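You operate a simulated robot arm through the tools that you are given. There is no shell and no other tool. Be economical: measure what you need, move in short steps, check, and stop when the job is done.

Carry out the task below with a simulated robot arm. There is one attempt and no reset: what you move stays moved.

TASK
Wipe the pink tile clean, then press the square dots sheet on.
Fine: use the yellow pad and put it back; sheet square in the middle.

It is judged by the outcome, as a careful person would: the job done as asked, and still so three seconds after it is handed in. It fails if anything else is knocked over, pushed out of place, dropped, spilled or broken.

THE ROBOT
A 6-joint arm with a two-finger parallel gripper, fixed in place. Base frame: the origin is at the foot of the arm, x ahead of it, y to its left, z up; the work surface is at about z = 0.8. Lengths are in m, angles in degrees, forces in N, time in s.
With the tool pointing down near the work surface it reaches from about 0.24 to 0.64 m from the base axis. Its first joint turns from -66.0 to 66.0 degrees. Payload 2.7 kg.
Tool frame: the origin (TCP) lies between the finger pads and is the grasp point; the fingertips stand 0.023 m ahead of it; z points along the fingers, y is the line along which they close. The gripper opens to 0.094 m. The fingers are 0.038 m wide and 0.01 m thick; the gripper's body (0.054 by 0.096 m) begins 0.039 m behind the TCP.
Orientation is told as [roll, pitch, yaw] about the base's x, y, z axes, in that order, counted from this pose: with the fingers straight down and closing along the base's y, the tool's x points along the base's -x, its y along +y and its z along -z.

THE INTERFACE
- The arm moves only by the tool send_rows. Its argument "commands" is text: rows parted by semicolons, each of 7 numbers parted by spaces: the gripper command, from -1 (fully open) to 1 (shut), values between in proportion, then the shift along the tool's x, y, z in m, then the turn, a rotation vector about the tool's x, y, z in degrees. In form: hand dx dy dz rx ry rz; .... A call has 1 to 12 rows; each row shifts and turns the commanded pose from where the row before left it, along the tool's axes as they then stand. A row lasts 0.2 s, in which the tool goes at most 0.05 m and 8.6 degrees; a call with a longer step from one row to the next is refused whole, and so is a gripper value outside its range. A pose out of reach is approached as far as the arm can. The call stops where the force on the tool passes 70 N (or 10 N more than at its start, if that is more) or the arm is blocked; 0.2 s more then pass. The fingers move at their own pace (about 0.045 m/s each) and stop on an object; they squeeze with about 31 N. The grip force told is the motor's: it shows also when the fingers shut on nothing. Time passes only in rows, and 0.2 s behind the last, so rows that do not move let the fingers close. It gives the time, the measured TCP pose, the force on the tool (base axes), the opening and the grip force at its end, in the units of the frame above (readings bear some noise), and new pictures: "pictures" is both (left out), scene, wrist or none.
- Cameras (640 x 400 px; columns grow to the right, rows downward): "scene" is fixed at [0.073, -0.4302, 1.4121]; the picture's right is [0.81, -0.58, 0.00], its down [-0.29, -0.40, -0.87] and it looks along [0.51, 0.71, -0.49] (base axes); focal length 356 px, centre (320, 200). "wrist" rides on the gripper at [-0.039, 0, -0.044] in the tool frame; the picture's right is [0.00, -1.00, 0.00], its down [0.97, 0.00, -0.24] and it looks along [0.24, 0.00, 0.97] (tool axes); focal length 218 px, centre (320, 200).
- locate(camera, pixels): there is no depth. For up to 12 entries [column, row, z] of the newest picture of that camera ("zoom" is the newest enlarged one), the place [x, y] in the base frame at which the ray of that pixel passes the height z, good to about 0.003 m. No time passes.
- zoom(camera, box): a new picture of the part [left, top, right, bottom] of that camera's present view, enlarged. No time passes.
- finish_job(): hands the job in; it is judged then, once.

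Work in short steps. Measure before you move; look again where a grasp or a placing could have gone wrong, and mend it. You have 80 turns and 120 pictures in all, the two below and enlarged ones among them. Open the gripper and draw the arm clear of the work before you hand the job in, unless the task says otherwise; then end with one line.

The tools are called after ">>>" by a JSON object that holds its "fn" and its "kwargs". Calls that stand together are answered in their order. send_rows: Moves the arm, as the interface text tells. Its arguments: {"type":"object","properties":{"commands":{"type":"string"},"pictures":{"type":"string","enum":["both","scene","wrist","none"]}},"required":["commands"]} The other tools are called the same way: locate (camera, pixels) gives the place at which the rays of pixels pass given heights; zoom (camera, box) takes an enlarged picture of a part of a camera's view; finish_job () hands the job in.

At the start:

```text
t: 0.0
position: [0.4217, 0.1445, 1.0848]
ee_rot: [0.1, -0.1, 0.1]
contact_force: [-0.7, -0.2, 0.3]
grip_width: 0.0941
grip_force: 0.1
```

scene: 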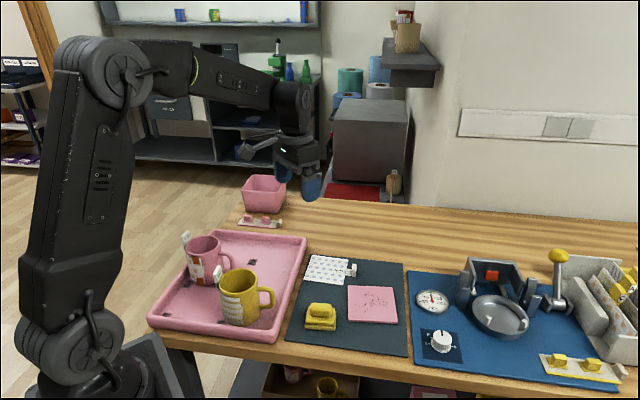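
wrist: 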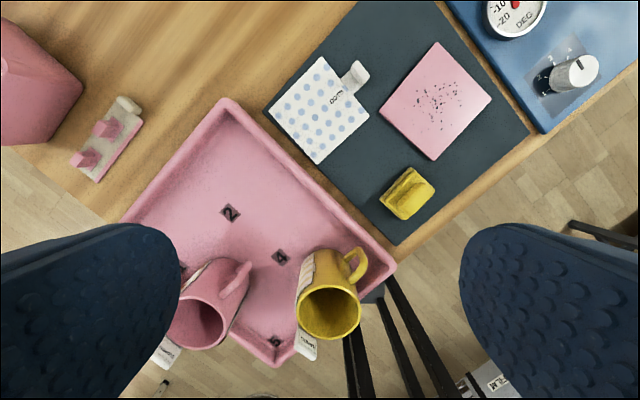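

The pictures show the pad (scene 320,317), the tile (372,304) and the sheet (327,269) with a tab. I zoom to measure them.

>>> {"fn": "zoom", "kwargs": {"camera": "scene", "box": [280, 240, 420, 360]}}

>>> {"fn": "zoom", "kwargs": {"camera": "wrist", "box": [250, 20, 540, 250]}}

>>> {"fn": "locate", "kwargs": {"camera": "wrist", "pixels": [[437, 41, 0.81], [492, 98, 0.81], [433, 160, 0.81], [380, 100, 0.81], [407, 194, 0.82], [320, 56, 0.803], [369, 115, 0.803], [317, 164, 0.803], [269, 109, 0.803], [355, 75, 0.81]]}}

```text
3.33 times, centred on (350, 300) of scene
```

zoom: 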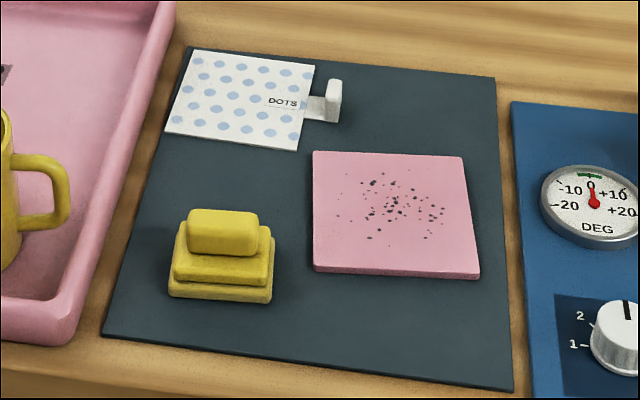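

```text
1.74 times, centred on (395, 135) of wrist
```

zoom: 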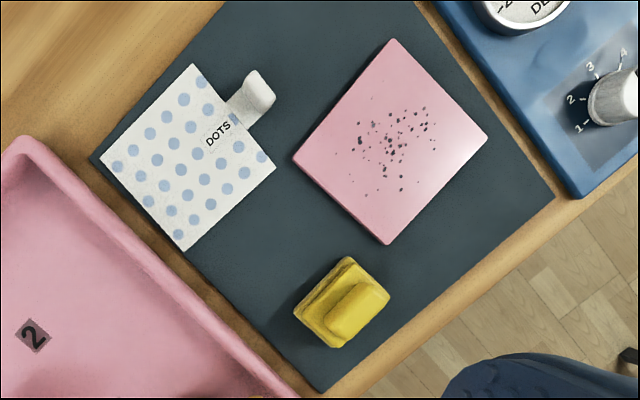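

```text
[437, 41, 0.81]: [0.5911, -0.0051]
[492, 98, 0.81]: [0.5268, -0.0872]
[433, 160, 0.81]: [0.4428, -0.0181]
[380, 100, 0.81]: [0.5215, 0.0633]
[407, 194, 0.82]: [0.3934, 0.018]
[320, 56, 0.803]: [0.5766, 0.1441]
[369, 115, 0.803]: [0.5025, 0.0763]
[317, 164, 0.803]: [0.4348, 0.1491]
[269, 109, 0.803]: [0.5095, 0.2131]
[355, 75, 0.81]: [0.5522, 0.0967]
```

Measured: tile centre near (0.520,-0.012), its edges at about 51°. Sheet edges are at about 43°. I check where the mug is, then move the tool above the pad turned by -48° for a closer look.

>>> {"fn": "locate", "kwargs": {"camera": "wrist", "pixels": [[367, 262, 0.85], [360, 310, 0.9], [395, 265, 0.82], [388, 210, 0.81], [425, 180, 0.84]]}}

>>> {"fn": "send_rows", "kwargs": {"commands": "-0.3 0 -0.03 0.02 0 0 8; -0.3 0 -0.03 0.02 0 0 8; -0.3 0 -0.03 0.02 0 0 8; -0.3 0 -0.02 0.02 0 0 8; -0.3 0 0 0.02 0 0 8; -0.3 0 0 0.02 0 0 8; -0.3 0 0 0 0 0 0"}}

```text
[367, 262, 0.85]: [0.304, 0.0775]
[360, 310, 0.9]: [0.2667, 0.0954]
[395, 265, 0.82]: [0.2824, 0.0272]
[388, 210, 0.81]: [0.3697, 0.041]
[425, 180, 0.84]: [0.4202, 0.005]
```

```text
t: 1.6
position: [0.4017, 0.0374, 0.9635]
ee_rot: [0.1, 0.0, -48.0]
contact_force: [0.7, -0.2, -0.1]
grip_width: 0.0612
grip_force: 0.1
```

scene: 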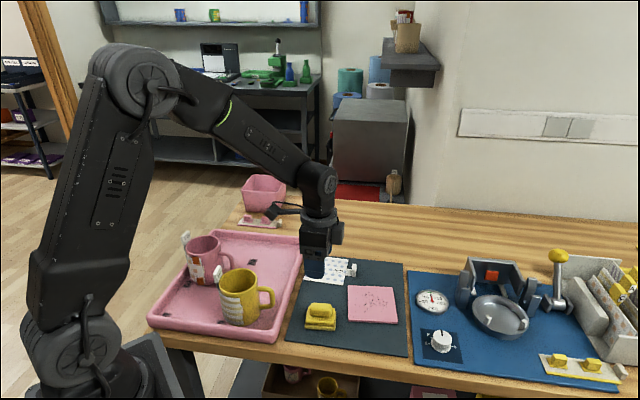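
wrist: 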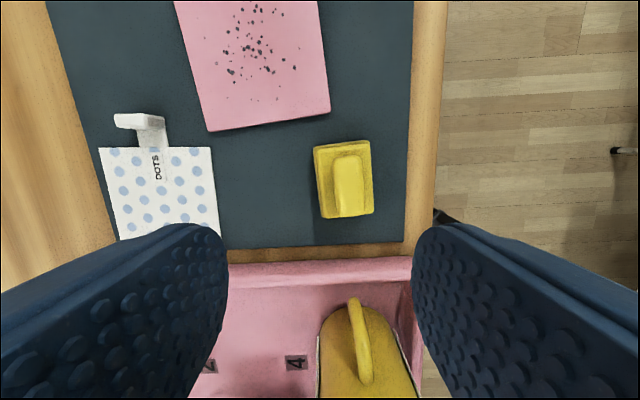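

The pad lies almost below the tool, with its handle from (348,155) to (350,215). I zoom in for its size and turn.

>>> {"fn": "zoom", "kwargs": {"camera": "wrist", "box": [90, 90, 410, 290]}}

>>> {"fn": "locate", "kwargs": {"camera": "wrist", "pixels": [[348, 155, 0.84], [350, 217, 0.84], [333, 185, 0.84], [364, 185, 0.84], [313, 147, 0.815], [371, 141, 0.815], [374, 213, 0.805], [319, 218, 0.805]]}}

>>> {"fn": "zoom", "kwargs": {"camera": "scene", "box": [295, 290, 345, 340]}}

```text
2.00 times, centred on (250, 190) of wrist
```

zoom: 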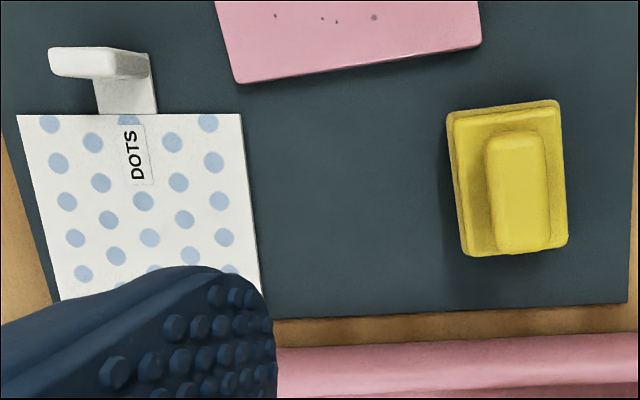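

```text
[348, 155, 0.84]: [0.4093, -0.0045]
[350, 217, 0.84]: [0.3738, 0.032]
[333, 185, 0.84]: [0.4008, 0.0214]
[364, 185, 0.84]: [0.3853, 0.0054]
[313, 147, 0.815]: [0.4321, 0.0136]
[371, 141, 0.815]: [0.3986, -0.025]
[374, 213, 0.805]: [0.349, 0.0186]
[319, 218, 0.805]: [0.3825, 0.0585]
```

```text
8.00 times, centred on (320, 315) of scene
```

zoom: 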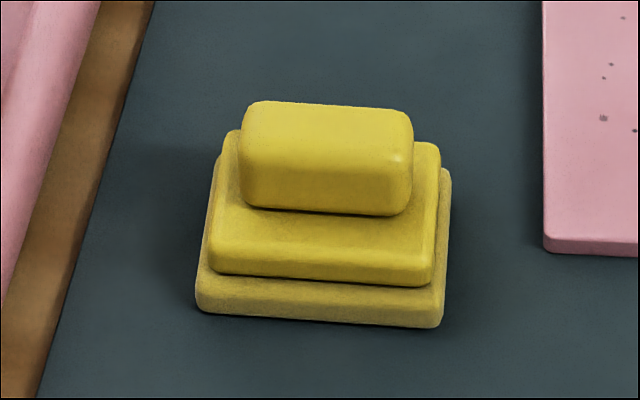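

Base centre is near (0.391,0.016), handle centre near (0.392,0.0145), and the short axis is at about 47°. I turn to yaw -43, centre, and come down to z 0.89 to check.

>>> {"fn": "send_rows", "kwargs": {"commands": "-0.3 0 0 0 0 0 -5; -0.3 -0.0085 -0.0233 0.02 0 0 0; -0.3 0 0 0.03 0 0 0; -0.3 0 0 0.024 0 0 0; -0.3 0 0 0 0 0 0"}}

```text
t: 2.8
position: [0.3924, 0.0133, 0.8878]
ee_rot: [0.1, 0.1, -42.9]
contact_force: [-0.7, -1.0, -0.2]
grip_width: 0.0613
grip_force: 0.0
```

scene: 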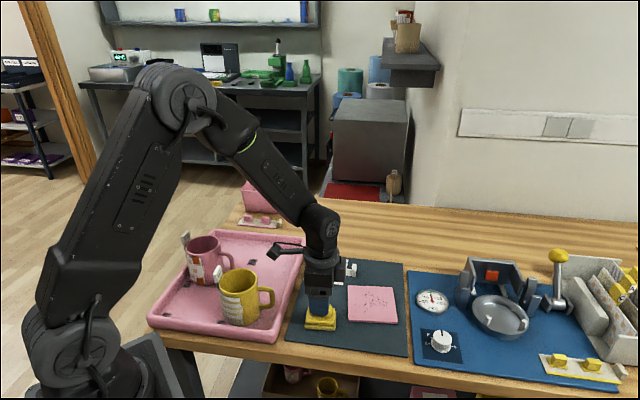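
wrist: 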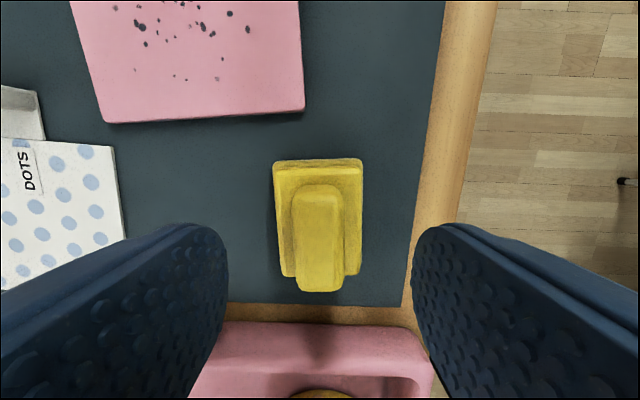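

Pad handle is centred at (318,237), in line with the fingers. I go down to z≈0.846 and close.

>>> {"fn": "send_rows", "kwargs": {"commands": "-0.3 0 0 0.02 0 0 0; -0.3 0 0 0.015 0 0 0; -0.3 0 0 0.007 0 0 0; 1 0 0 0 0 0 0; 1 0 0 0 0 0 0; 1 0 0 0 0 0 0; 1 0 0 0 0 0 0"}}

```text
t: 4.4
position: [0.3939, 0.0149, 0.8475]
ee_rot: [0.2, 0.0, -42.9]
contact_force: [0.9, -0.3, 0.9]
grip_width: 0.0432
grip_force: 31.5
```

scene: 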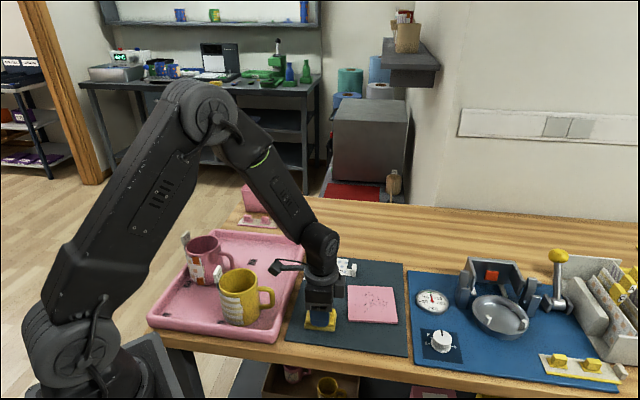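
wrist: 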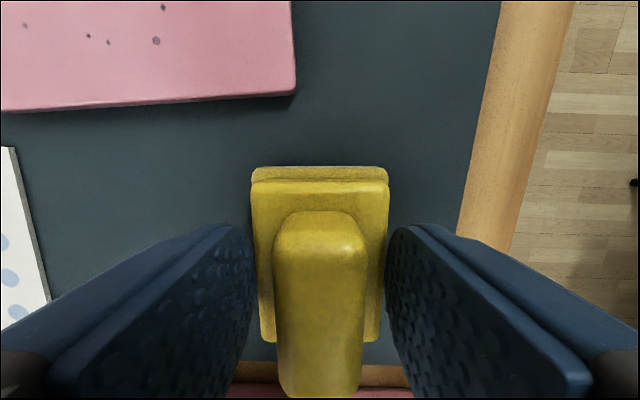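

The fingers stopped at 0.043 on the pad's step, so the handle sits higher (top ≈0.853) than I thought. I open, rise 11 mm, and grip the handle itself.

>>> {"fn": "send_rows", "kwargs": {"commands": "-0.3 0 0 0 0 0 0; -0.3 0 0 0 0 0 0; -0.3 0 0 -0.011 0 0 0; -0.3 0 0 0 0 0 0; 1 0 0 0 0 0 0; 1 0 0 0 0 0 0; 1 0 0 0 0 0 0; 1 0 0 0 0 0 0; 1 0 0 0 0 0 0", "pictures": "wrist"}}

```text
t: 6.4
position: [0.3927, 0.0143, 0.8585]
ee_rot: [0.1, 0.0, -42.9]
contact_force: [-1.4, -1.3, 1.1]
grip_width: 0.0209
grip_force: 31.1
```

wrist: 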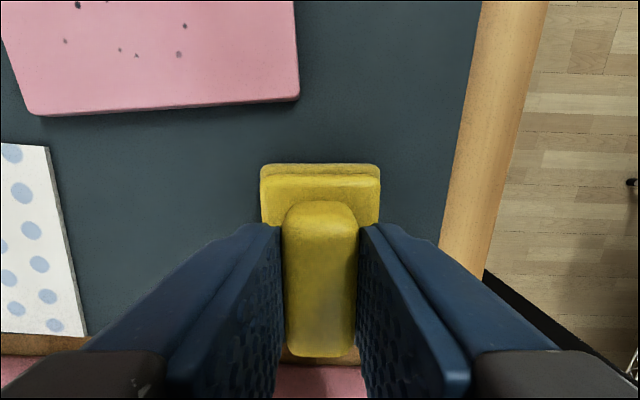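

Handle gripped (0.021 wide). I lift and shift toward the tile, squaring the pad to it, and look again to refine the tile's place.

>>> {"fn": "send_rows", "kwargs": {"commands": "1 0 0 -0.015 0 0 0; 1 0 0 -0.03 0 0 0; 1 0 0 -0.03 0 0 -4.3; 1 -0.02 0.03 0 0 0 0; 1 -0.02 0.0295 0 0 0 0; 1 0 0 0 0 0 0"}}

```text
t: 7.8
position: [0.4624, 0.0355, 0.9339]
ee_rot: [0.1, 0.1, -38.6]
contact_force: [-0.5, -0.2, 0.1]
grip_width: 0.0213
grip_force: 31.4
```

scene: 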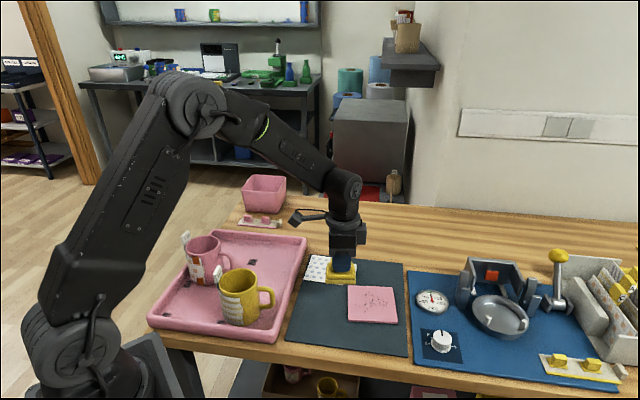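
wrist: 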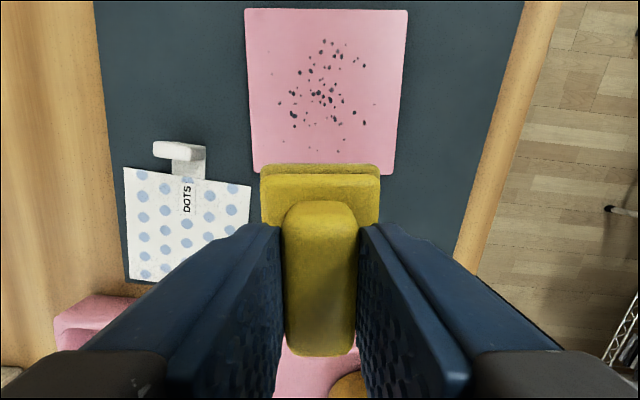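

>>> {"fn": "locate", "kwargs": {"camera": "wrist", "pixels": [[246, 10, 0.81], [408, 11, 0.81], [393, 173, 0.81], [254, 168, 0.81], [324, 40, 0.81], [279, 103, 0.81], [374, 103, 0.81], [340, 152, 0.81], [124, 168, 0.803], [251, 185, 0.803]]}}

>>> {"fn": "zoom", "kwargs": {"camera": "wrist", "box": [230, 0, 420, 180]}}

```text
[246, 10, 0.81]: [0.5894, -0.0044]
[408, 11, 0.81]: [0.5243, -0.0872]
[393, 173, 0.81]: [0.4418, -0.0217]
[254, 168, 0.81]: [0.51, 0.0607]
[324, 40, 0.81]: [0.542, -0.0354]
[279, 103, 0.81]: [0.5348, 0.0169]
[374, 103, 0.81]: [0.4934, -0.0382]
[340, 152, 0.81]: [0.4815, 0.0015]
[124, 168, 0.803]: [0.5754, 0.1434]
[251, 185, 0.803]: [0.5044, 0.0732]
```

```text
2.22 times, centred on (325, 90) of wrist
```

zoom: 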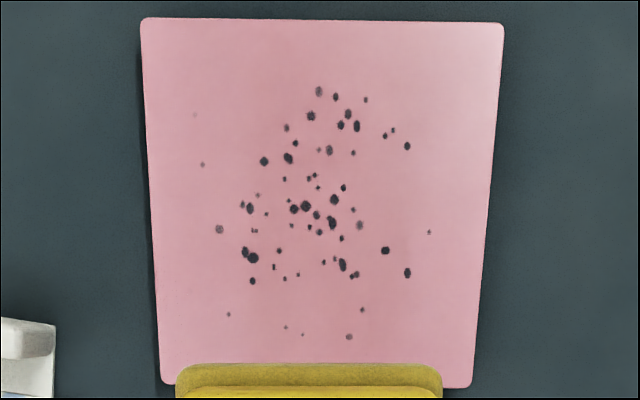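

Tile centre ≈(0.518,-0.0126), and its yaw matches the tool. I go over the centre and descend until the pad just touches.

>>> {"fn": "send_rows", "kwargs": {"commands": "1 -0.0375 -0.0015 0 0 0 0; 1 -0.036 -0.0015 0 0 0 0; 1 0 0 0.03 0 0 0; 1 0 0 0.022 0 0 0; 1 0 0 0.005 0 0 0; 1 0 0 0.005 0 0 0; 1 0 0 0 0 0 0", "pictures": "scene"}}

```text
t: 9.4
position: [0.5163, -0.0119, 0.8712]
ee_rot: [0.1, 0.0, -38.6]
contact_force: [-0.2, 0.2, -0.1]
grip_width: 0.0209
grip_force: 30.6
```

scene: 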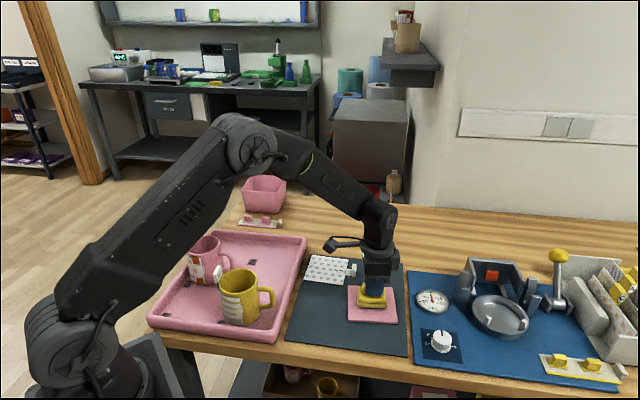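

No contact yet at z 0.871, so I descend in 2 mm steps.

>>> {"fn": "send_rows", "kwargs": {"commands": "1 0 0 0.002 0 0 0; 1 0 0 0.002 0 0 0; 1 0 0 0 0 0 0", "pictures": "none"}}

```text
t: 10.2
position: [0.5181, -0.0127, 0.8677]
ee_rot: [0.1, 0.1, -38.6]
contact_force: [-1.0, 0.0, 0.0]
grip_width: 0.0211
grip_force: 31.4
```

>>> {"fn": "send_rows", "kwargs": {"commands": "1 0 0 0.0015 0 0 0; 1 0 0 0.0015 0 0 0; 1 0 0 0 0 0 0", "pictures": "none"}}

```text
t: 11.0
position: [0.5173, -0.0125, 0.8649]
ee_rot: [0.2, 0.0, -38.5]
contact_force: [-0.7, 0.8, 5.8]
grip_width: 0.0208
grip_force: 31.4
```

Contact at 5.8 N. I wipe in strokes of ±30 mm across, at several rows along.

>>> {"fn": "send_rows", "kwargs": {"commands": "1 0 0 0.0007 0 0 0; 1 -0.01 0.015 0 0 0 0; 1 -0.01 0.015 0 0 0 0; 1 0 -0.02 0 0 0 0; 1 0 -0.02 0 0 0 0; 1 0 -0.02 0 0 0 0; 1 0.02 0 0 0 0 0; 1 0 0.02 0 0 0 0; 1 0 0.02 0 0 0 0; 1 0 0.02 0 0 0 0; 1 0.02 0 0 0 0 0; 1 0 -0.02 0 0 0 0", "pictures": "scene"}}

```text
t: 13.6
position: [0.5092, 0.0104, 0.8664]
ee_rot: [0.4, -0.1, -38.6]
contact_force: [4.9, 9.1, 18.7]
grip_width: 0.021
grip_force: 30.8
```

scene: 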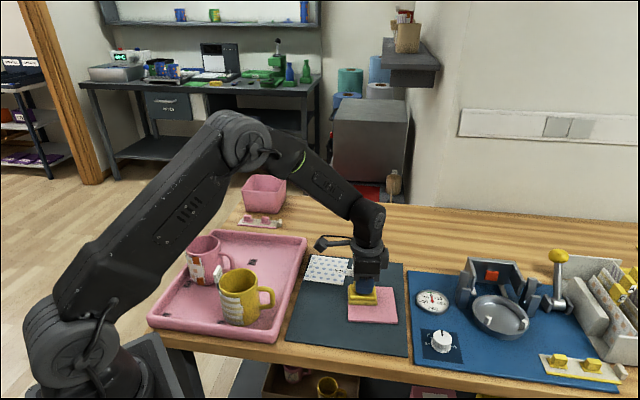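

Tile appears clean where visible. I finish the last stroke, then make a cross pass.

>>> {"fn": "send_rows", "kwargs": {"commands": "1 0 -0.02 0 0 0 0; 1 0 -0.02 0 0 0 0; 1 -0.02 0 0 0 0 0; 1 -0.02 0 0 0 0 0; 1 0 0.02 0 0 0 0; 1 0.02 0.005 0 0 0 0; 1 0.02 0.005 0 0 0 0; 1 0 0.02 0 0 0 0; 1 -0.02 0.005 0 0 0 0; 1 -0.02 0.005 0 0 0 0; 1 0.02 -0.03 0 0 0 0; 1 0 0 -0.04 0 0 0", "pictures": "none"}}

>>> {"fn": "send_rows", "kwargs": {"commands": "1 0.0375 0.0015 -0.02 0 0 0; 1 0.036 0.0015 0 0 0 0; 1 0 0 0 0 0 0"}}

```text
t: 16.2
position: [0.5151, -0.0115, 0.9043]
ee_rot: [-0.1, 0.1, -38.7]
contact_force: [0.2, -0.5, -0.5]
grip_width: 0.0211
grip_force: 31.2
```

```text
t: 17.0
position: [0.4605, 0.037, 0.9231]
ee_rot: [0.2, 0.0, -38.7]
contact_force: [0.3, 0.8, -0.7]
grip_width: 0.021
grip_force: 31.1
```

scene: 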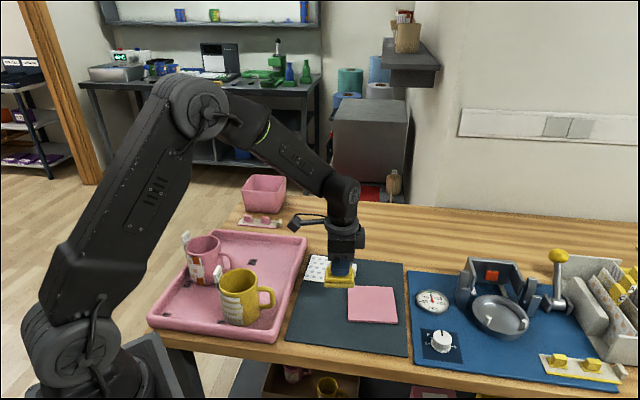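
wrist: 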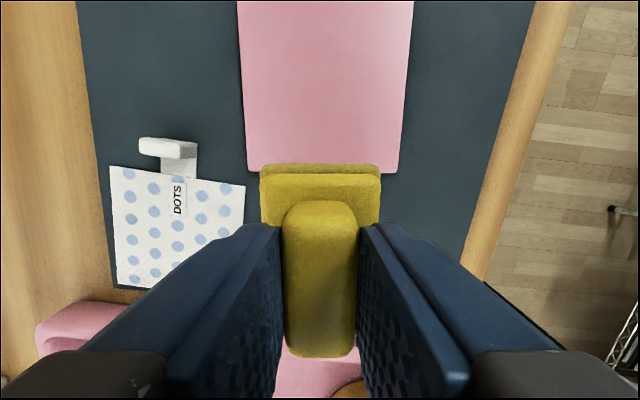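

>>> {"fn": "zoom", "kwargs": {"camera": "scene", "box": [335, 275, 410, 330]}}

>>> {"fn": "zoom", "kwargs": {"camera": "wrist", "box": [100, 0, 420, 200]}}

>>> {"fn": "locate", "kwargs": {"camera": "wrist", "pixels": [[398, 174, 0.808], [247, 169, 0.808]]}}

```text
7.27 times, centred on (372, 302) of scene
```

zoom: 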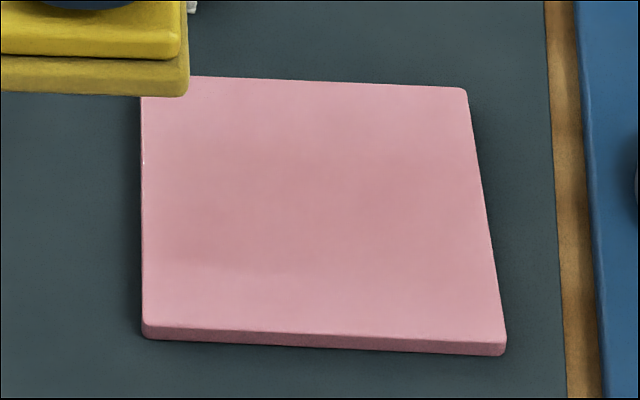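

```text
2.00 times, centred on (260, 100) of wrist
```

zoom: 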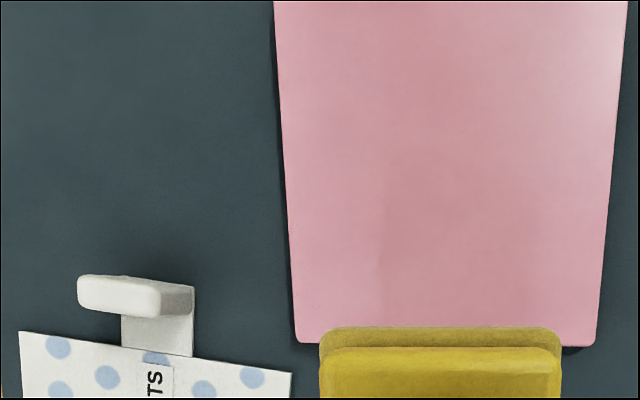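

```text
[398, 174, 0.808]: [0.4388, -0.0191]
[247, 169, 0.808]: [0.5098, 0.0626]
```

The tile is clean and unmoved. I return the pad to its original pose (0.3927, 0.0143, yaw -42.9).

>>> {"fn": "send_rows", "kwargs": {"commands": "1 0 0 0 0 0 4.3; 1 0.0171 -0.0314 0 0 0 0; 1 0.0171 -0.0314 0 0 0 0; 1 0 0 0.03 0 0 0; 1 0 0 0.022 0 0 0; 1 0 0 0.006 0 0 0; 1 0 0 0 0 0 0"}}

```text
t: 18.6
position: [0.3934, 0.0135, 0.8666]
ee_rot: [0.1, 0.1, -42.9]
contact_force: [-0.1, 0.2, -1.1]
grip_width: 0.0214
grip_force: 30.8
```

scene: 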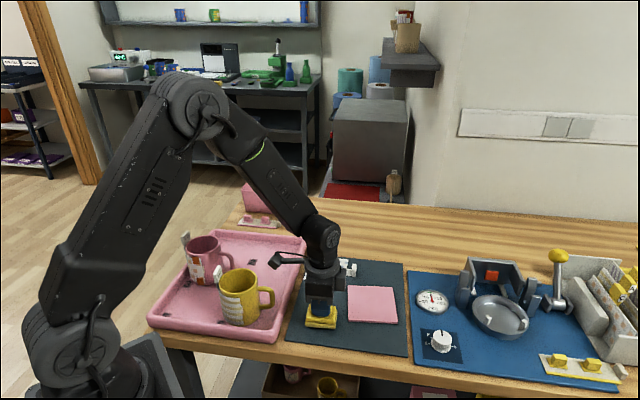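
wrist: 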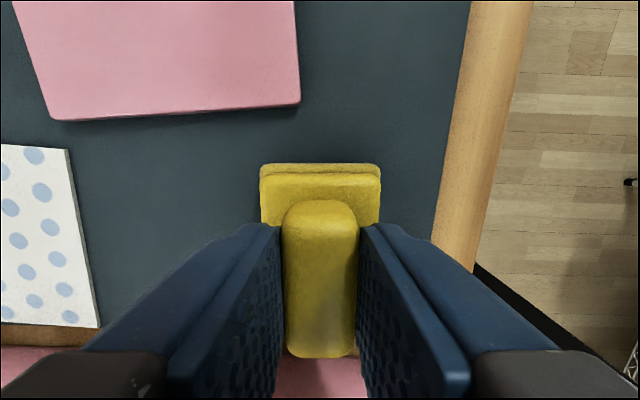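

Pad is 8 mm above the mat at its spot. I lower it to contact.

>>> {"fn": "send_rows", "kwargs": {"commands": "1 0 0 0.004 0 0 0; 1 0 0 0.003 0 0 0; 1 0 0 0.0012 0 0 0; 1 0 0 0 0 0 0", "pictures": "none"}}

```text
t: 19.6
position: [0.3938, 0.0136, 0.858]
ee_rot: [0.0, 0.0, -43.0]
contact_force: [-3.1, 0.3, 7.7]
grip_width: 0.0208
grip_force: 30.5
```

Down with light contact. I release and rise.

>>> {"fn": "send_rows", "kwargs": {"commands": "0 0 0 0 0 0 0; 0 0 0 0 0 0 0; 0 0 0 -0.01 0 0 0; 0 0 0 -0.04 0 0 0; 0 -0.03 0.02 -0.04 0 0 0; 0 -0.03 0.03 0 0 0 0; 0 0 0 0 0 0 0"}}

```text
refused: row 5 steps farther than a row can; nothing moved
```

>>> {"fn": "send_rows", "kwargs": {"commands": "0 0 0 0 0 0 0; 0 0 0 0 0 0 0; 0 0 0 -0.01 0 0 0; 0 0 0 -0.04 0 0 0; 0 0 0 -0.04 0 0 0; 0 -0.03 0.03 0 0 0 0; 0 -0.03 0.03 0 0 0 0; 0 0 0 0 0 0 0"}}

```text
t: 21.4
position: [0.4799, 0.0168, 0.9465]
ee_rot: [0.2, 0.0, -42.9]
contact_force: [-0.6, -0.2, 0.6]
grip_width: 0.0467
grip_force: 0.0
```

scene: 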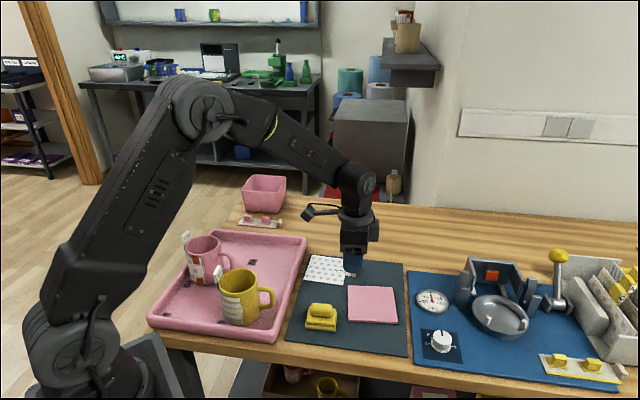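
wrist: 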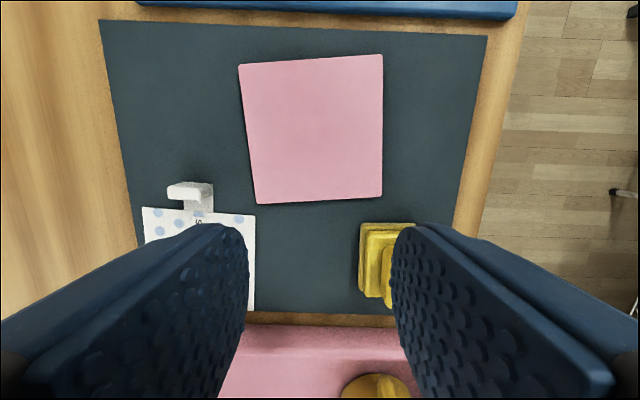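

>>> {"fn": "locate", "kwargs": {"camera": "wrist", "pixels": [[238, 65, 0.808], [383, 55, 0.808], [382, 196, 0.808], [257, 204, 0.808]]}}

>>> {"fn": "send_rows", "kwargs": {"commands": "0 0.01 0.03 0 0 0 0; 0 0.01 0.03 0 0 0 0; 0 0.01 0.03 0 0 0 0; 0 0 0 0 0 0 0"}}

```text
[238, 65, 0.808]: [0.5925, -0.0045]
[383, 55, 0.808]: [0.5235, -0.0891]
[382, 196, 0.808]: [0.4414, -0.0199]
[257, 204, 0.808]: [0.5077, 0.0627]
```

```text
t: 22.4
position: [0.5173, 0.1031, 0.9482]
ee_rot: [0.1, 0.1, -42.8]
contact_force: [0.3, -0.2, -0.7]
grip_width: 0.047
grip_force: 0.0
```

scene: 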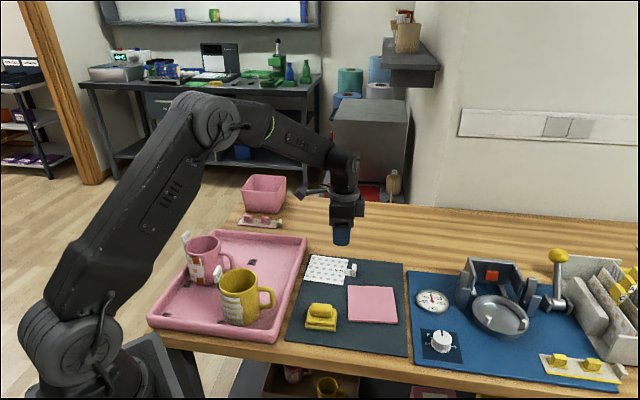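
wrist: 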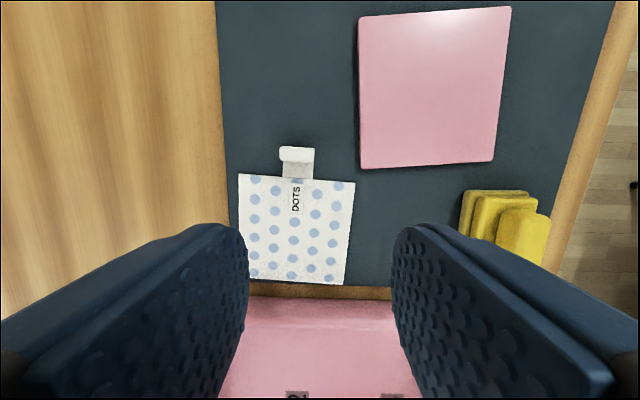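

>>> {"fn": "zoom", "kwargs": {"camera": "wrist", "box": [220, 130, 380, 290]}}

>>> {"fn": "zoom", "kwargs": {"camera": "scene", "box": [300, 245, 370, 295]}}

>>> {"fn": "locate", "kwargs": {"camera": "wrist", "pixels": [[239, 174, 0.803], [355, 183, 0.803], [347, 285, 0.803], [244, 279, 0.803], [282, 147, 0.82], [314, 149, 0.82], [297, 178, 0.803], [281, 162, 0.815], [311, 164, 0.815]]}}

```text
2.50 times, centred on (300, 210) of wrist
```

zoom: 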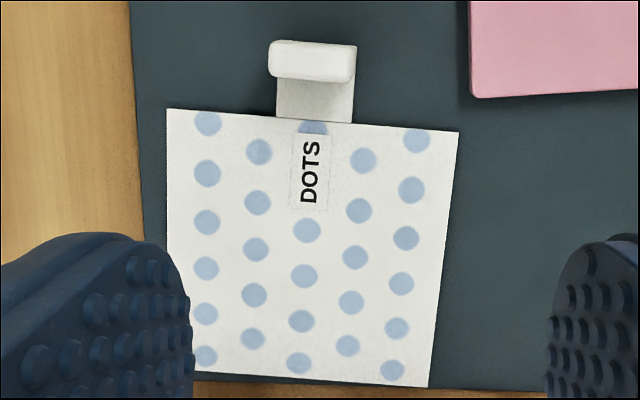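

```text
8.00 times, centred on (335, 270) of scene
```

zoom: 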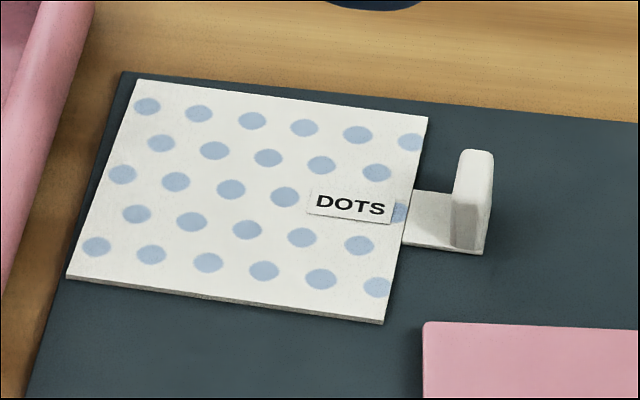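

```text
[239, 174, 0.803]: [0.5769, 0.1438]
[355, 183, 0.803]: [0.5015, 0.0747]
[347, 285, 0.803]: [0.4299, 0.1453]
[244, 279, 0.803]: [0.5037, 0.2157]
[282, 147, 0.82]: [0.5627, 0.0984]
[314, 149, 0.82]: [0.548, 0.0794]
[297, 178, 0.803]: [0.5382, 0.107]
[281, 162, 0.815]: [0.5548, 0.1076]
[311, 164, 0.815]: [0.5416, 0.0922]
```

The tab is an L: a strap with an upright plate at its outer end, thin along the outward direction. I measure the plate in the enlarged scene picture.

>>> {"fn": "locate", "kwargs": {"camera": "zoom", "pixels": [[483, 254, 0.802], [404, 245, 0.802], [452, 245, 0.804], [456, 158, 0.833], [484, 160, 0.833], [477, 150, 0.833], [384, 323, 0.802], [428, 117, 0.803], [137, 79, 0.803], [67, 277, 0.803]]}}

>>> {"fn": "locate", "kwargs": {"camera": "wrist", "pixels": [[288, 142, 0.833], [309, 149, 0.833], [289, 177, 0.803], [307, 179, 0.803]]}}

```text
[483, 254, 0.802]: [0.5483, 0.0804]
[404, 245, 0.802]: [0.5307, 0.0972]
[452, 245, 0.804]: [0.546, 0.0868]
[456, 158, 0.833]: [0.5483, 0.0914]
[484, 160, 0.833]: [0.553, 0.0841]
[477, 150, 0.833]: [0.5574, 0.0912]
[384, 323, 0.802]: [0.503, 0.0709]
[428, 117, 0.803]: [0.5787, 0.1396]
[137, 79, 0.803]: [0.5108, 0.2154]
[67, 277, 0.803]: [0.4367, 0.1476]
```

```text
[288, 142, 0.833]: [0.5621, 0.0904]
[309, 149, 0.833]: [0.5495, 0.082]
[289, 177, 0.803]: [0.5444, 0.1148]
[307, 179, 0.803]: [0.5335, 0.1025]
```

Plate centre ≈(0.554,0.090). I turn the tool 90° (yaw +47) so the fingers close on its flat faces, and centre over it while still high.

>>> {"fn": "send_rows", "kwargs": {"commands": "0 0 0 0 0 0 -8.2; 0 0 0 0 0 0 -8.2; 0 0 0 0 0 0 -8.2; 0 0 0 0 0 0 -8.2; 0 0 0 0 0 0 -8.2; 0 0 0 0 0 0 -8.2; 0 0 0 0 0 0 -8.2; 0 0 0 0 0 0 -8.2; 0 0 0 0 0 0 -8.2; 0 0 0 0 0 0 -8.2; 0 0 0 0 0 0 -7; 0 -0.0154 -0.0357 0 0 0 0"}}

```text
t: 25.0
position: [0.5544, 0.0878, 0.9486]
ee_rot: [0.0, -0.1, 46.1]
contact_force: [0.1, 0.5, -0.5]
grip_width: 0.0471
grip_force: 0.1
```

scene: 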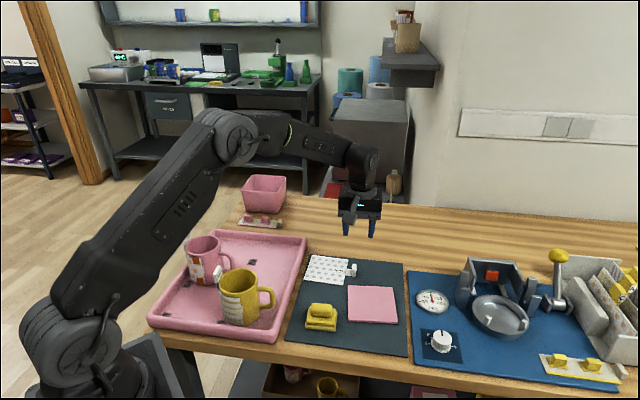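
wrist: 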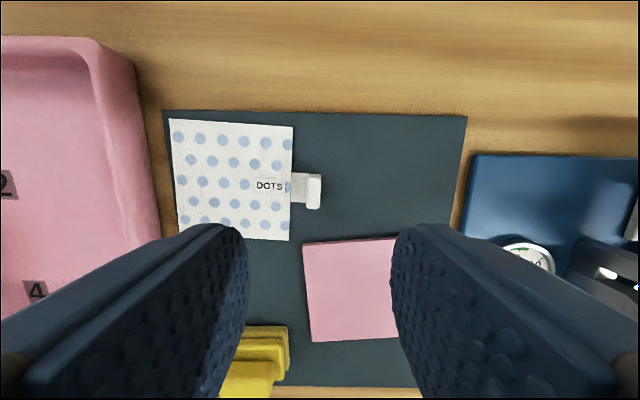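

The plate is at (314,191) and the sheet is tilted about 3.5° from the tool. I correct yaw to 42.6 and the small offset, and descend to 0.89.

>>> {"fn": "send_rows", "kwargs": {"commands": "0 0 0 0 0 0 3.5; 0 -0.003 0.004 0.03 0 0 0; 0 0 0 0.025 0 0 0; 0 0 0 0 0 0 0"}}

```text
t: 26.0
position: [0.5548, 0.0944, 0.8922]
ee_rot: [-0.1, -0.1, 42.6]
contact_force: [-0.9, -0.6, -0.2]
grip_width: 0.0471
grip_force: 0.0
```

scene: 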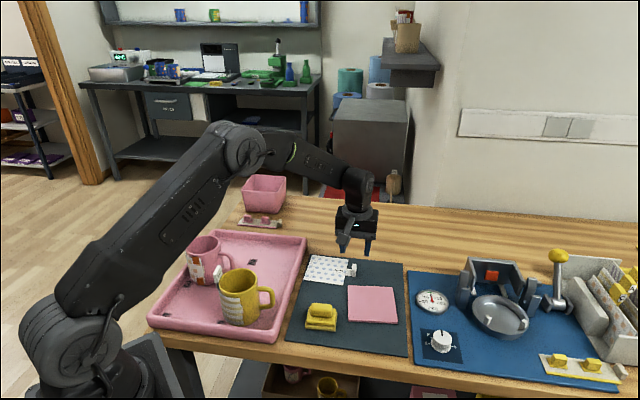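
wrist: 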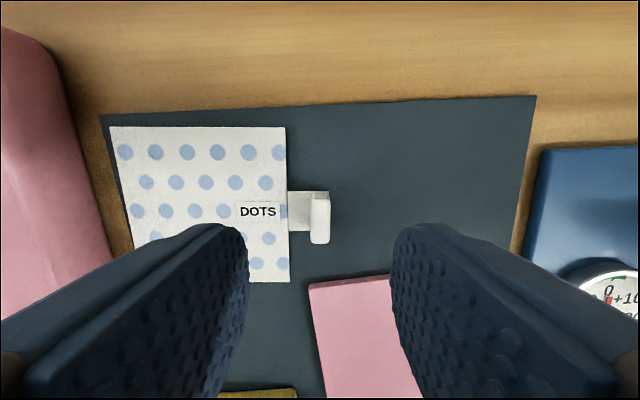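

Plate is centred at (320,220) and aligned. I descend to TCP z≈0.832 and close.

>>> {"fn": "send_rows", "kwargs": {"commands": "0 -0.002 0 0.03 0 0 0; 0 0 0 0.02 0 0 0; 0 0 0 0.01 0 0 0; 0 0 0 0 0 0 0; 1 0 0 0 0 0 0; 1 0 0 0 0 0 0; 1 0 0 0 0 0 0; 1 0 0 0 0 0 0; 1 0 0 0 0 0 0"}}

```text
t: 28.0
position: [0.5558, 0.0959, 0.8336]
ee_rot: [0.0, -0.1, 42.6]
contact_force: [0.8, -0.1, 0.5]
grip_width: 0.0085
grip_force: 31.0
```

scene: 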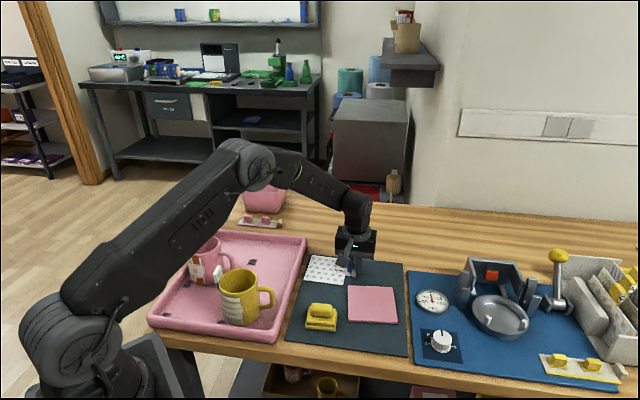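
wrist: 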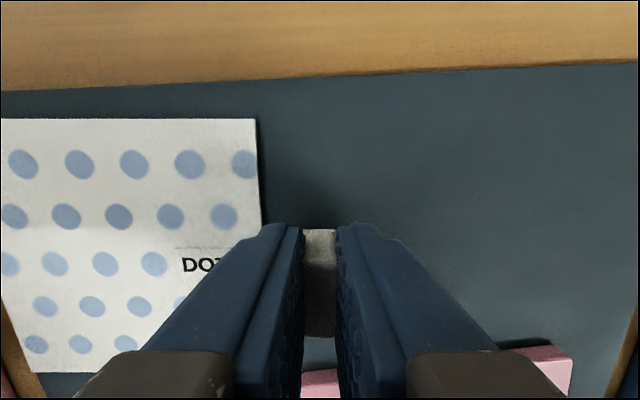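

Gripped (0.0085). I lift 60 mm and turn to yaw 51 to match the tile, then look.

>>> {"fn": "send_rows", "kwargs": {"commands": "1 0 0 -0.01 0 0 0; 1 0 0 -0.02 0 0 0; 1 0 0 -0.03 0 0 0; 1 0 0 0 0 0 -4.2; 1 0 0 0 0 0 -4.2; 1 0 0 0 0 0 0"}}

```text
t: 29.4
position: [0.556, 0.0948, 0.8924]
ee_rot: [0.0, -0.1, 51.1]
contact_force: [0.0, -0.2, -0.3]
grip_width: 0.0086
grip_force: 31.2
```

scene: 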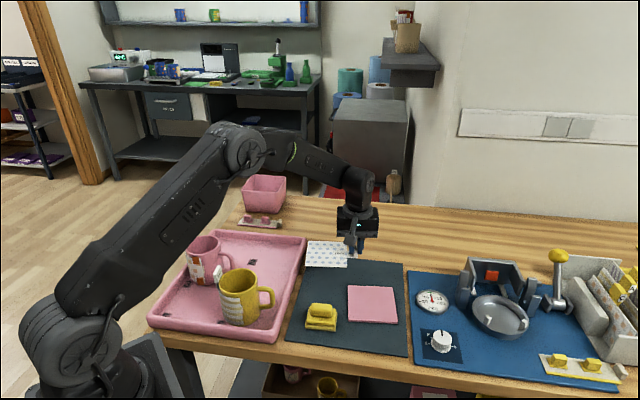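
wrist: 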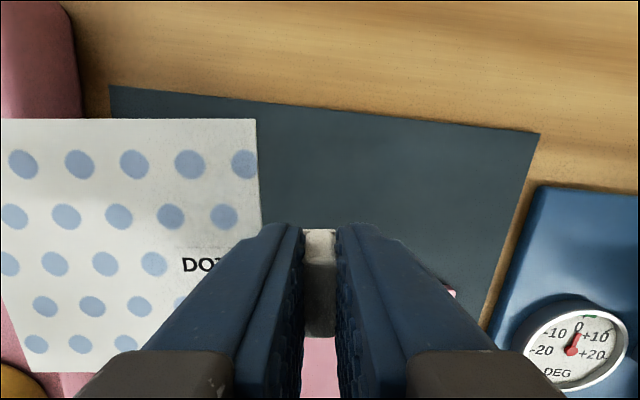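

Sheet is held rigid and level. I measure its edges relative to the tool.

>>> {"fn": "zoom", "kwargs": {"camera": "wrist", "box": [0, 100, 280, 390]}}

>>> {"fn": "locate", "kwargs": {"camera": "wrist", "pixels": [[257, 118, 0.862], [100, 119, 0.862], [261, 222, 0.862], [32, 373, 0.862], [90, 373, 0.862]]}}

>>> {"fn": "zoom", "kwargs": {"camera": "scene", "box": [290, 220, 410, 330]}}

```text
1.38 times, centred on (140, 245) of wrist
```

zoom: 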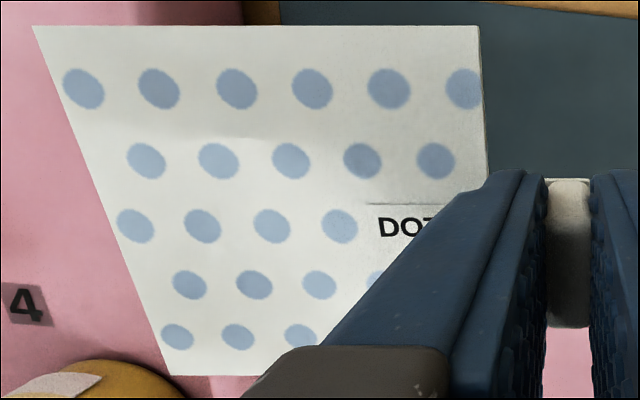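

```text
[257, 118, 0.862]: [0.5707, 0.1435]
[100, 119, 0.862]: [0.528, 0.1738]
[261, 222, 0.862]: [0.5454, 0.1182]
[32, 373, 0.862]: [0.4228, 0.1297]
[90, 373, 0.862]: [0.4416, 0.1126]
```

```text
3.64 times, centred on (350, 275) of scene
```

zoom: 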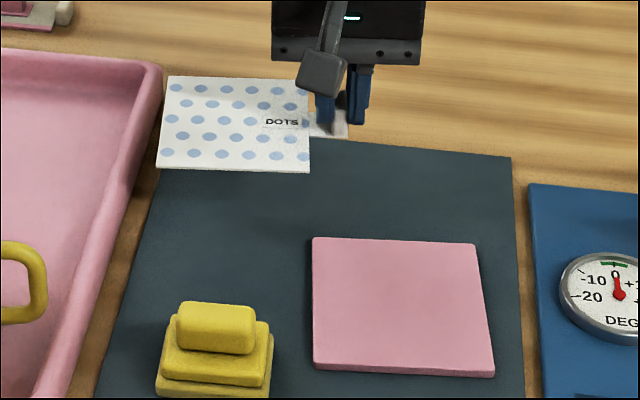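

Sheet centre in the tool frame is about (0.003, 0.070), and its edges are parallel to the tool. I carry it over the tile (TCP target 0.573,-0.054), still high.

>>> {"fn": "send_rows", "kwargs": {"commands": "1 0.0264 -0.0268 0 0 0 0; 1 0.0264 -0.0268 0 0 0 0; 1 0.0263 -0.0268 0 0 0 0; 1 0.0263 -0.0268 0 0 0 0; 1 0 0 0.02 0 0 0; 1 0 0 0.015 0 0 0; 1 0 0 0 0 0 0"}}

```text
t: 31.0
position: [0.5727, -0.0535, 0.8584]
ee_rot: [0.0, -0.1, 50.9]
contact_force: [0.0, 0.0, 0.1]
grip_width: 0.0087
grip_force: 31.1
```

scene: 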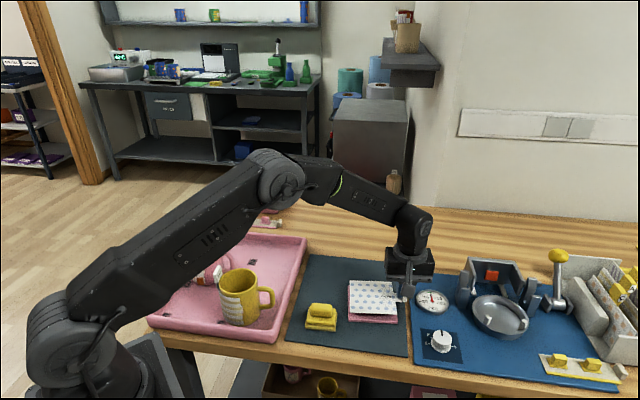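
wrist: 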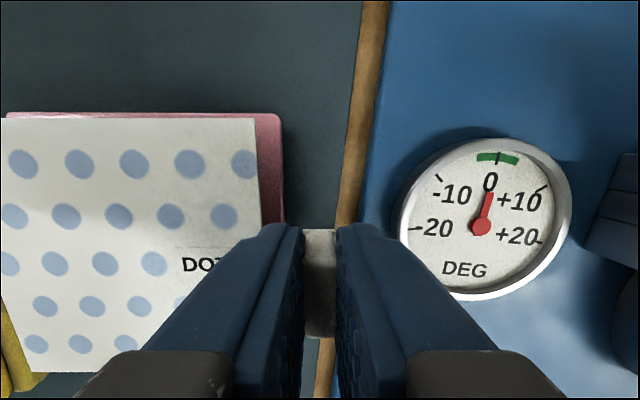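

Margins look even. I lower to about 4 mm above the tile and check closely.

>>> {"fn": "send_rows", "kwargs": {"commands": "1 0 0 0.008 0 0 0; 1 0 0 0.0055 0 0 0; 1 0 0 0 0 0 0"}}

>>> {"fn": "zoom", "kwargs": {"camera": "scene", "box": [330, 265, 420, 335]}}

>>> {"fn": "zoom", "kwargs": {"camera": "wrist", "box": [0, 90, 300, 390]}}

```text
t: 31.8
position: [0.5722, -0.0536, 0.8442]
ee_rot: [0.0, 0.0, 51.0]
contact_force: [0.1, 0.6, -0.8]
grip_width: 0.0088
grip_force: 31.1
```

scene: 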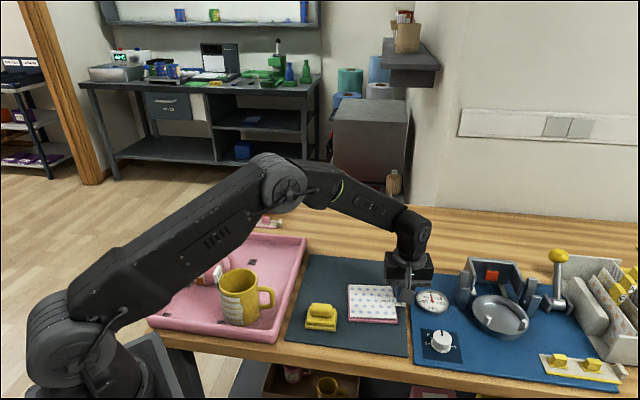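
wrist: 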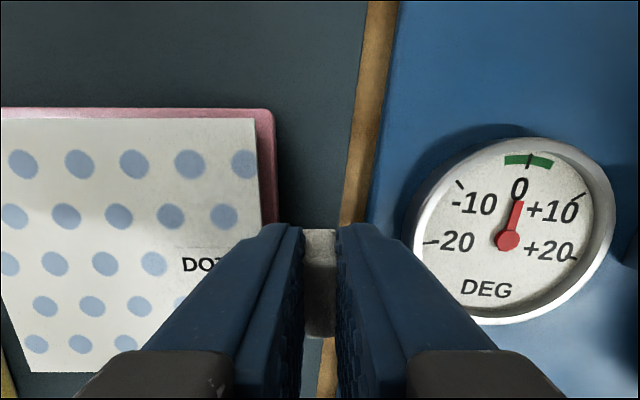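

```text
5.71 times, centred on (375, 300) of scene
```

zoom: 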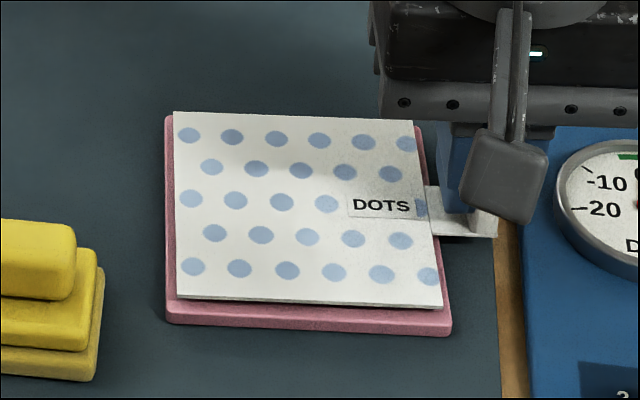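

```text
1.33 times, centred on (150, 240) of wrist
```

zoom: 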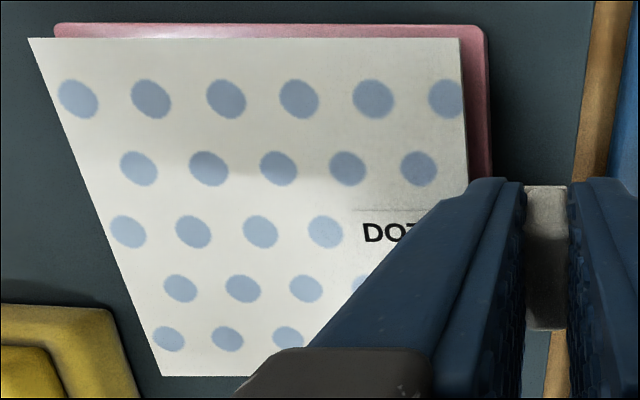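

>>> {"fn": "zoom", "kwargs": {"camera": "scene", "box": [345, 280, 405, 328]}}

```text
8.33 times, centred on (375, 304) of scene
```

zoom: 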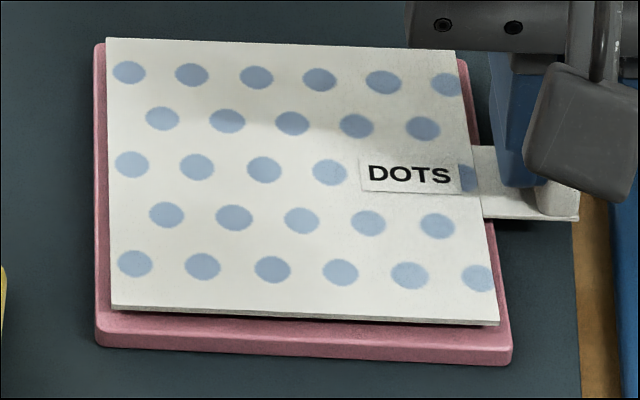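

Margins left/right and front/back are even within about 1 mm. I lower to contact.

>>> {"fn": "send_rows", "kwargs": {"commands": "1 0 0 0.002 0 0 0; 1 0 0 0.0015 0 0 0; 1 0 0 0.0012 0 0 0; 1 0 0 0 0 0 0"}}

>>> {"fn": "zoom", "kwargs": {"camera": "scene", "box": [345, 280, 405, 328]}}

```text
t: 32.8
position: [0.5737, -0.0543, 0.8408]
ee_rot: [-0.1, -0.1, 51.0]
contact_force: [-1.0, 0.2, 2.5]
grip_width: 0.0088
grip_force: 31.6
```

scene: 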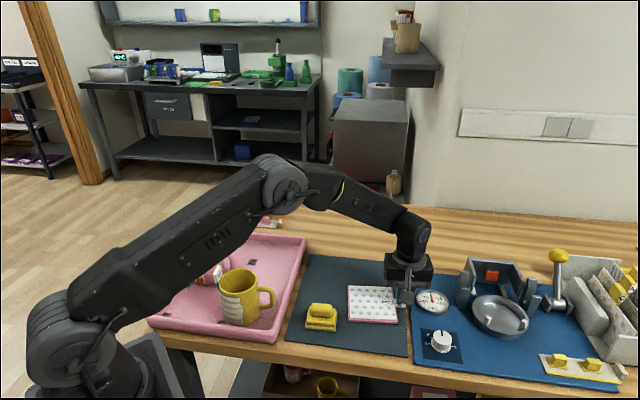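
wrist: 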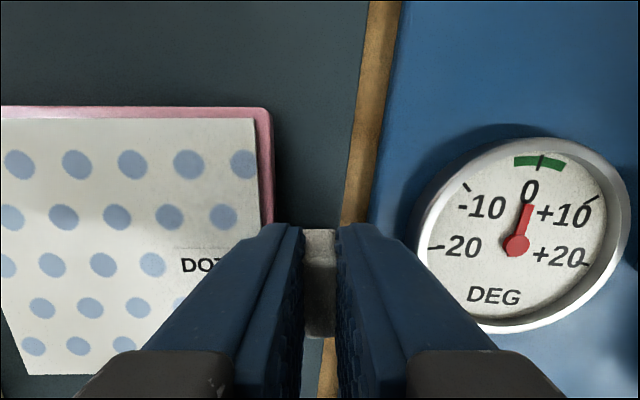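

```text
8.33 times, centred on (375, 304) of scene
```

zoom: 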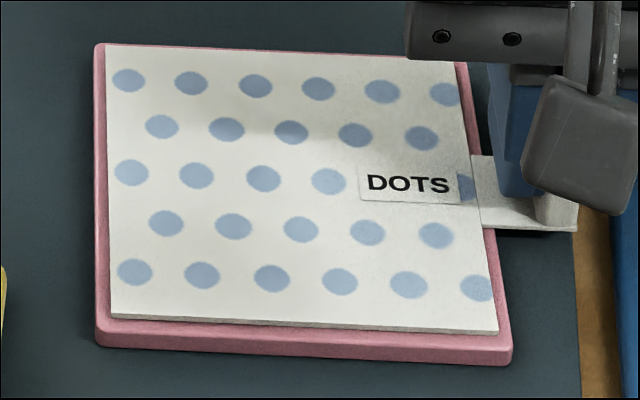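

Seated with even margins. I release slightly, rise, and back off.

>>> {"fn": "send_rows", "kwargs": {"commands": "0.4 0 0 0 0 0 0; 0.4 0 0 0 0 0 0; 0.4 0 0 -0.01 0 0 0; 0.4 0 0 -0.03 0 0 0; 0.4 0 0 -0.03 0 0 0; 1 0 0.03 0 0 0 0; 1 0.003 0.0395 0 0 0 0; 1 0 0 0 0 0 0"}}

>>> {"fn": "zoom", "kwargs": {"camera": "scene", "box": [345, 280, 405, 328]}}

```text
t: 34.6
position: [0.5162, -0.0115, 0.9093]
ee_rot: [0.0, -0.1, 51.0]
contact_force: [0.2, 0.2, 0.1]
grip_width: 0.0001
grip_force: 30.9
```

scene: 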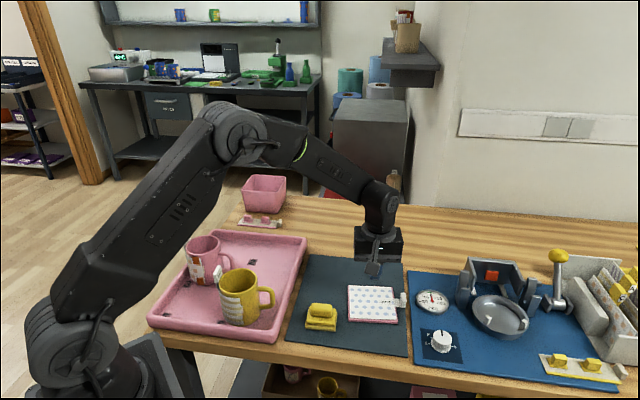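
wrist: 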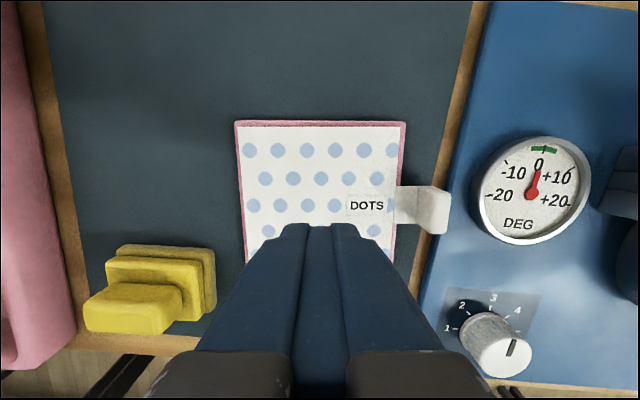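

```text
8.33 times, centred on (375, 304) of scene
```

zoom: 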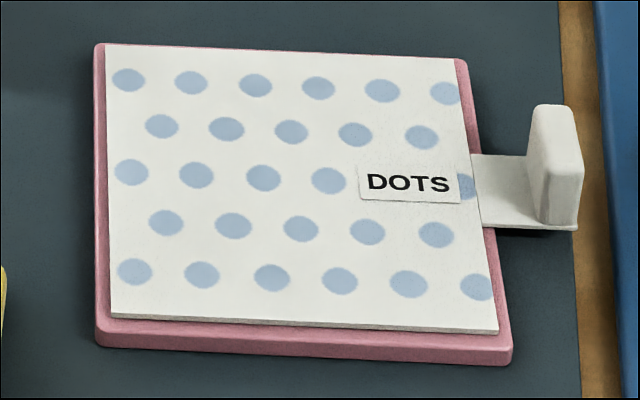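

Sheet sits flat and centred. Now I press it with the closed fingertips, first at the centre, descending gently.

>>> {"fn": "send_rows", "kwargs": {"commands": "1 0 0 0.035 0 0 0; 1 0 0 0.03 0 0 0; 1 0 0 0.004 0 0 0; 1 0 0 0.003 0 0 0; 1 0 0 0.0015 0 0 0; 1 0 0 0 0 0 0", "pictures": "none"}}

```text
t: 36.0
position: [0.5156, -0.0119, 0.8358]
ee_rot: [0.0, -0.1, 51.0]
contact_force: [-0.4, -0.2, 1.0]
grip_width: 0.0
grip_force: 31.4
```

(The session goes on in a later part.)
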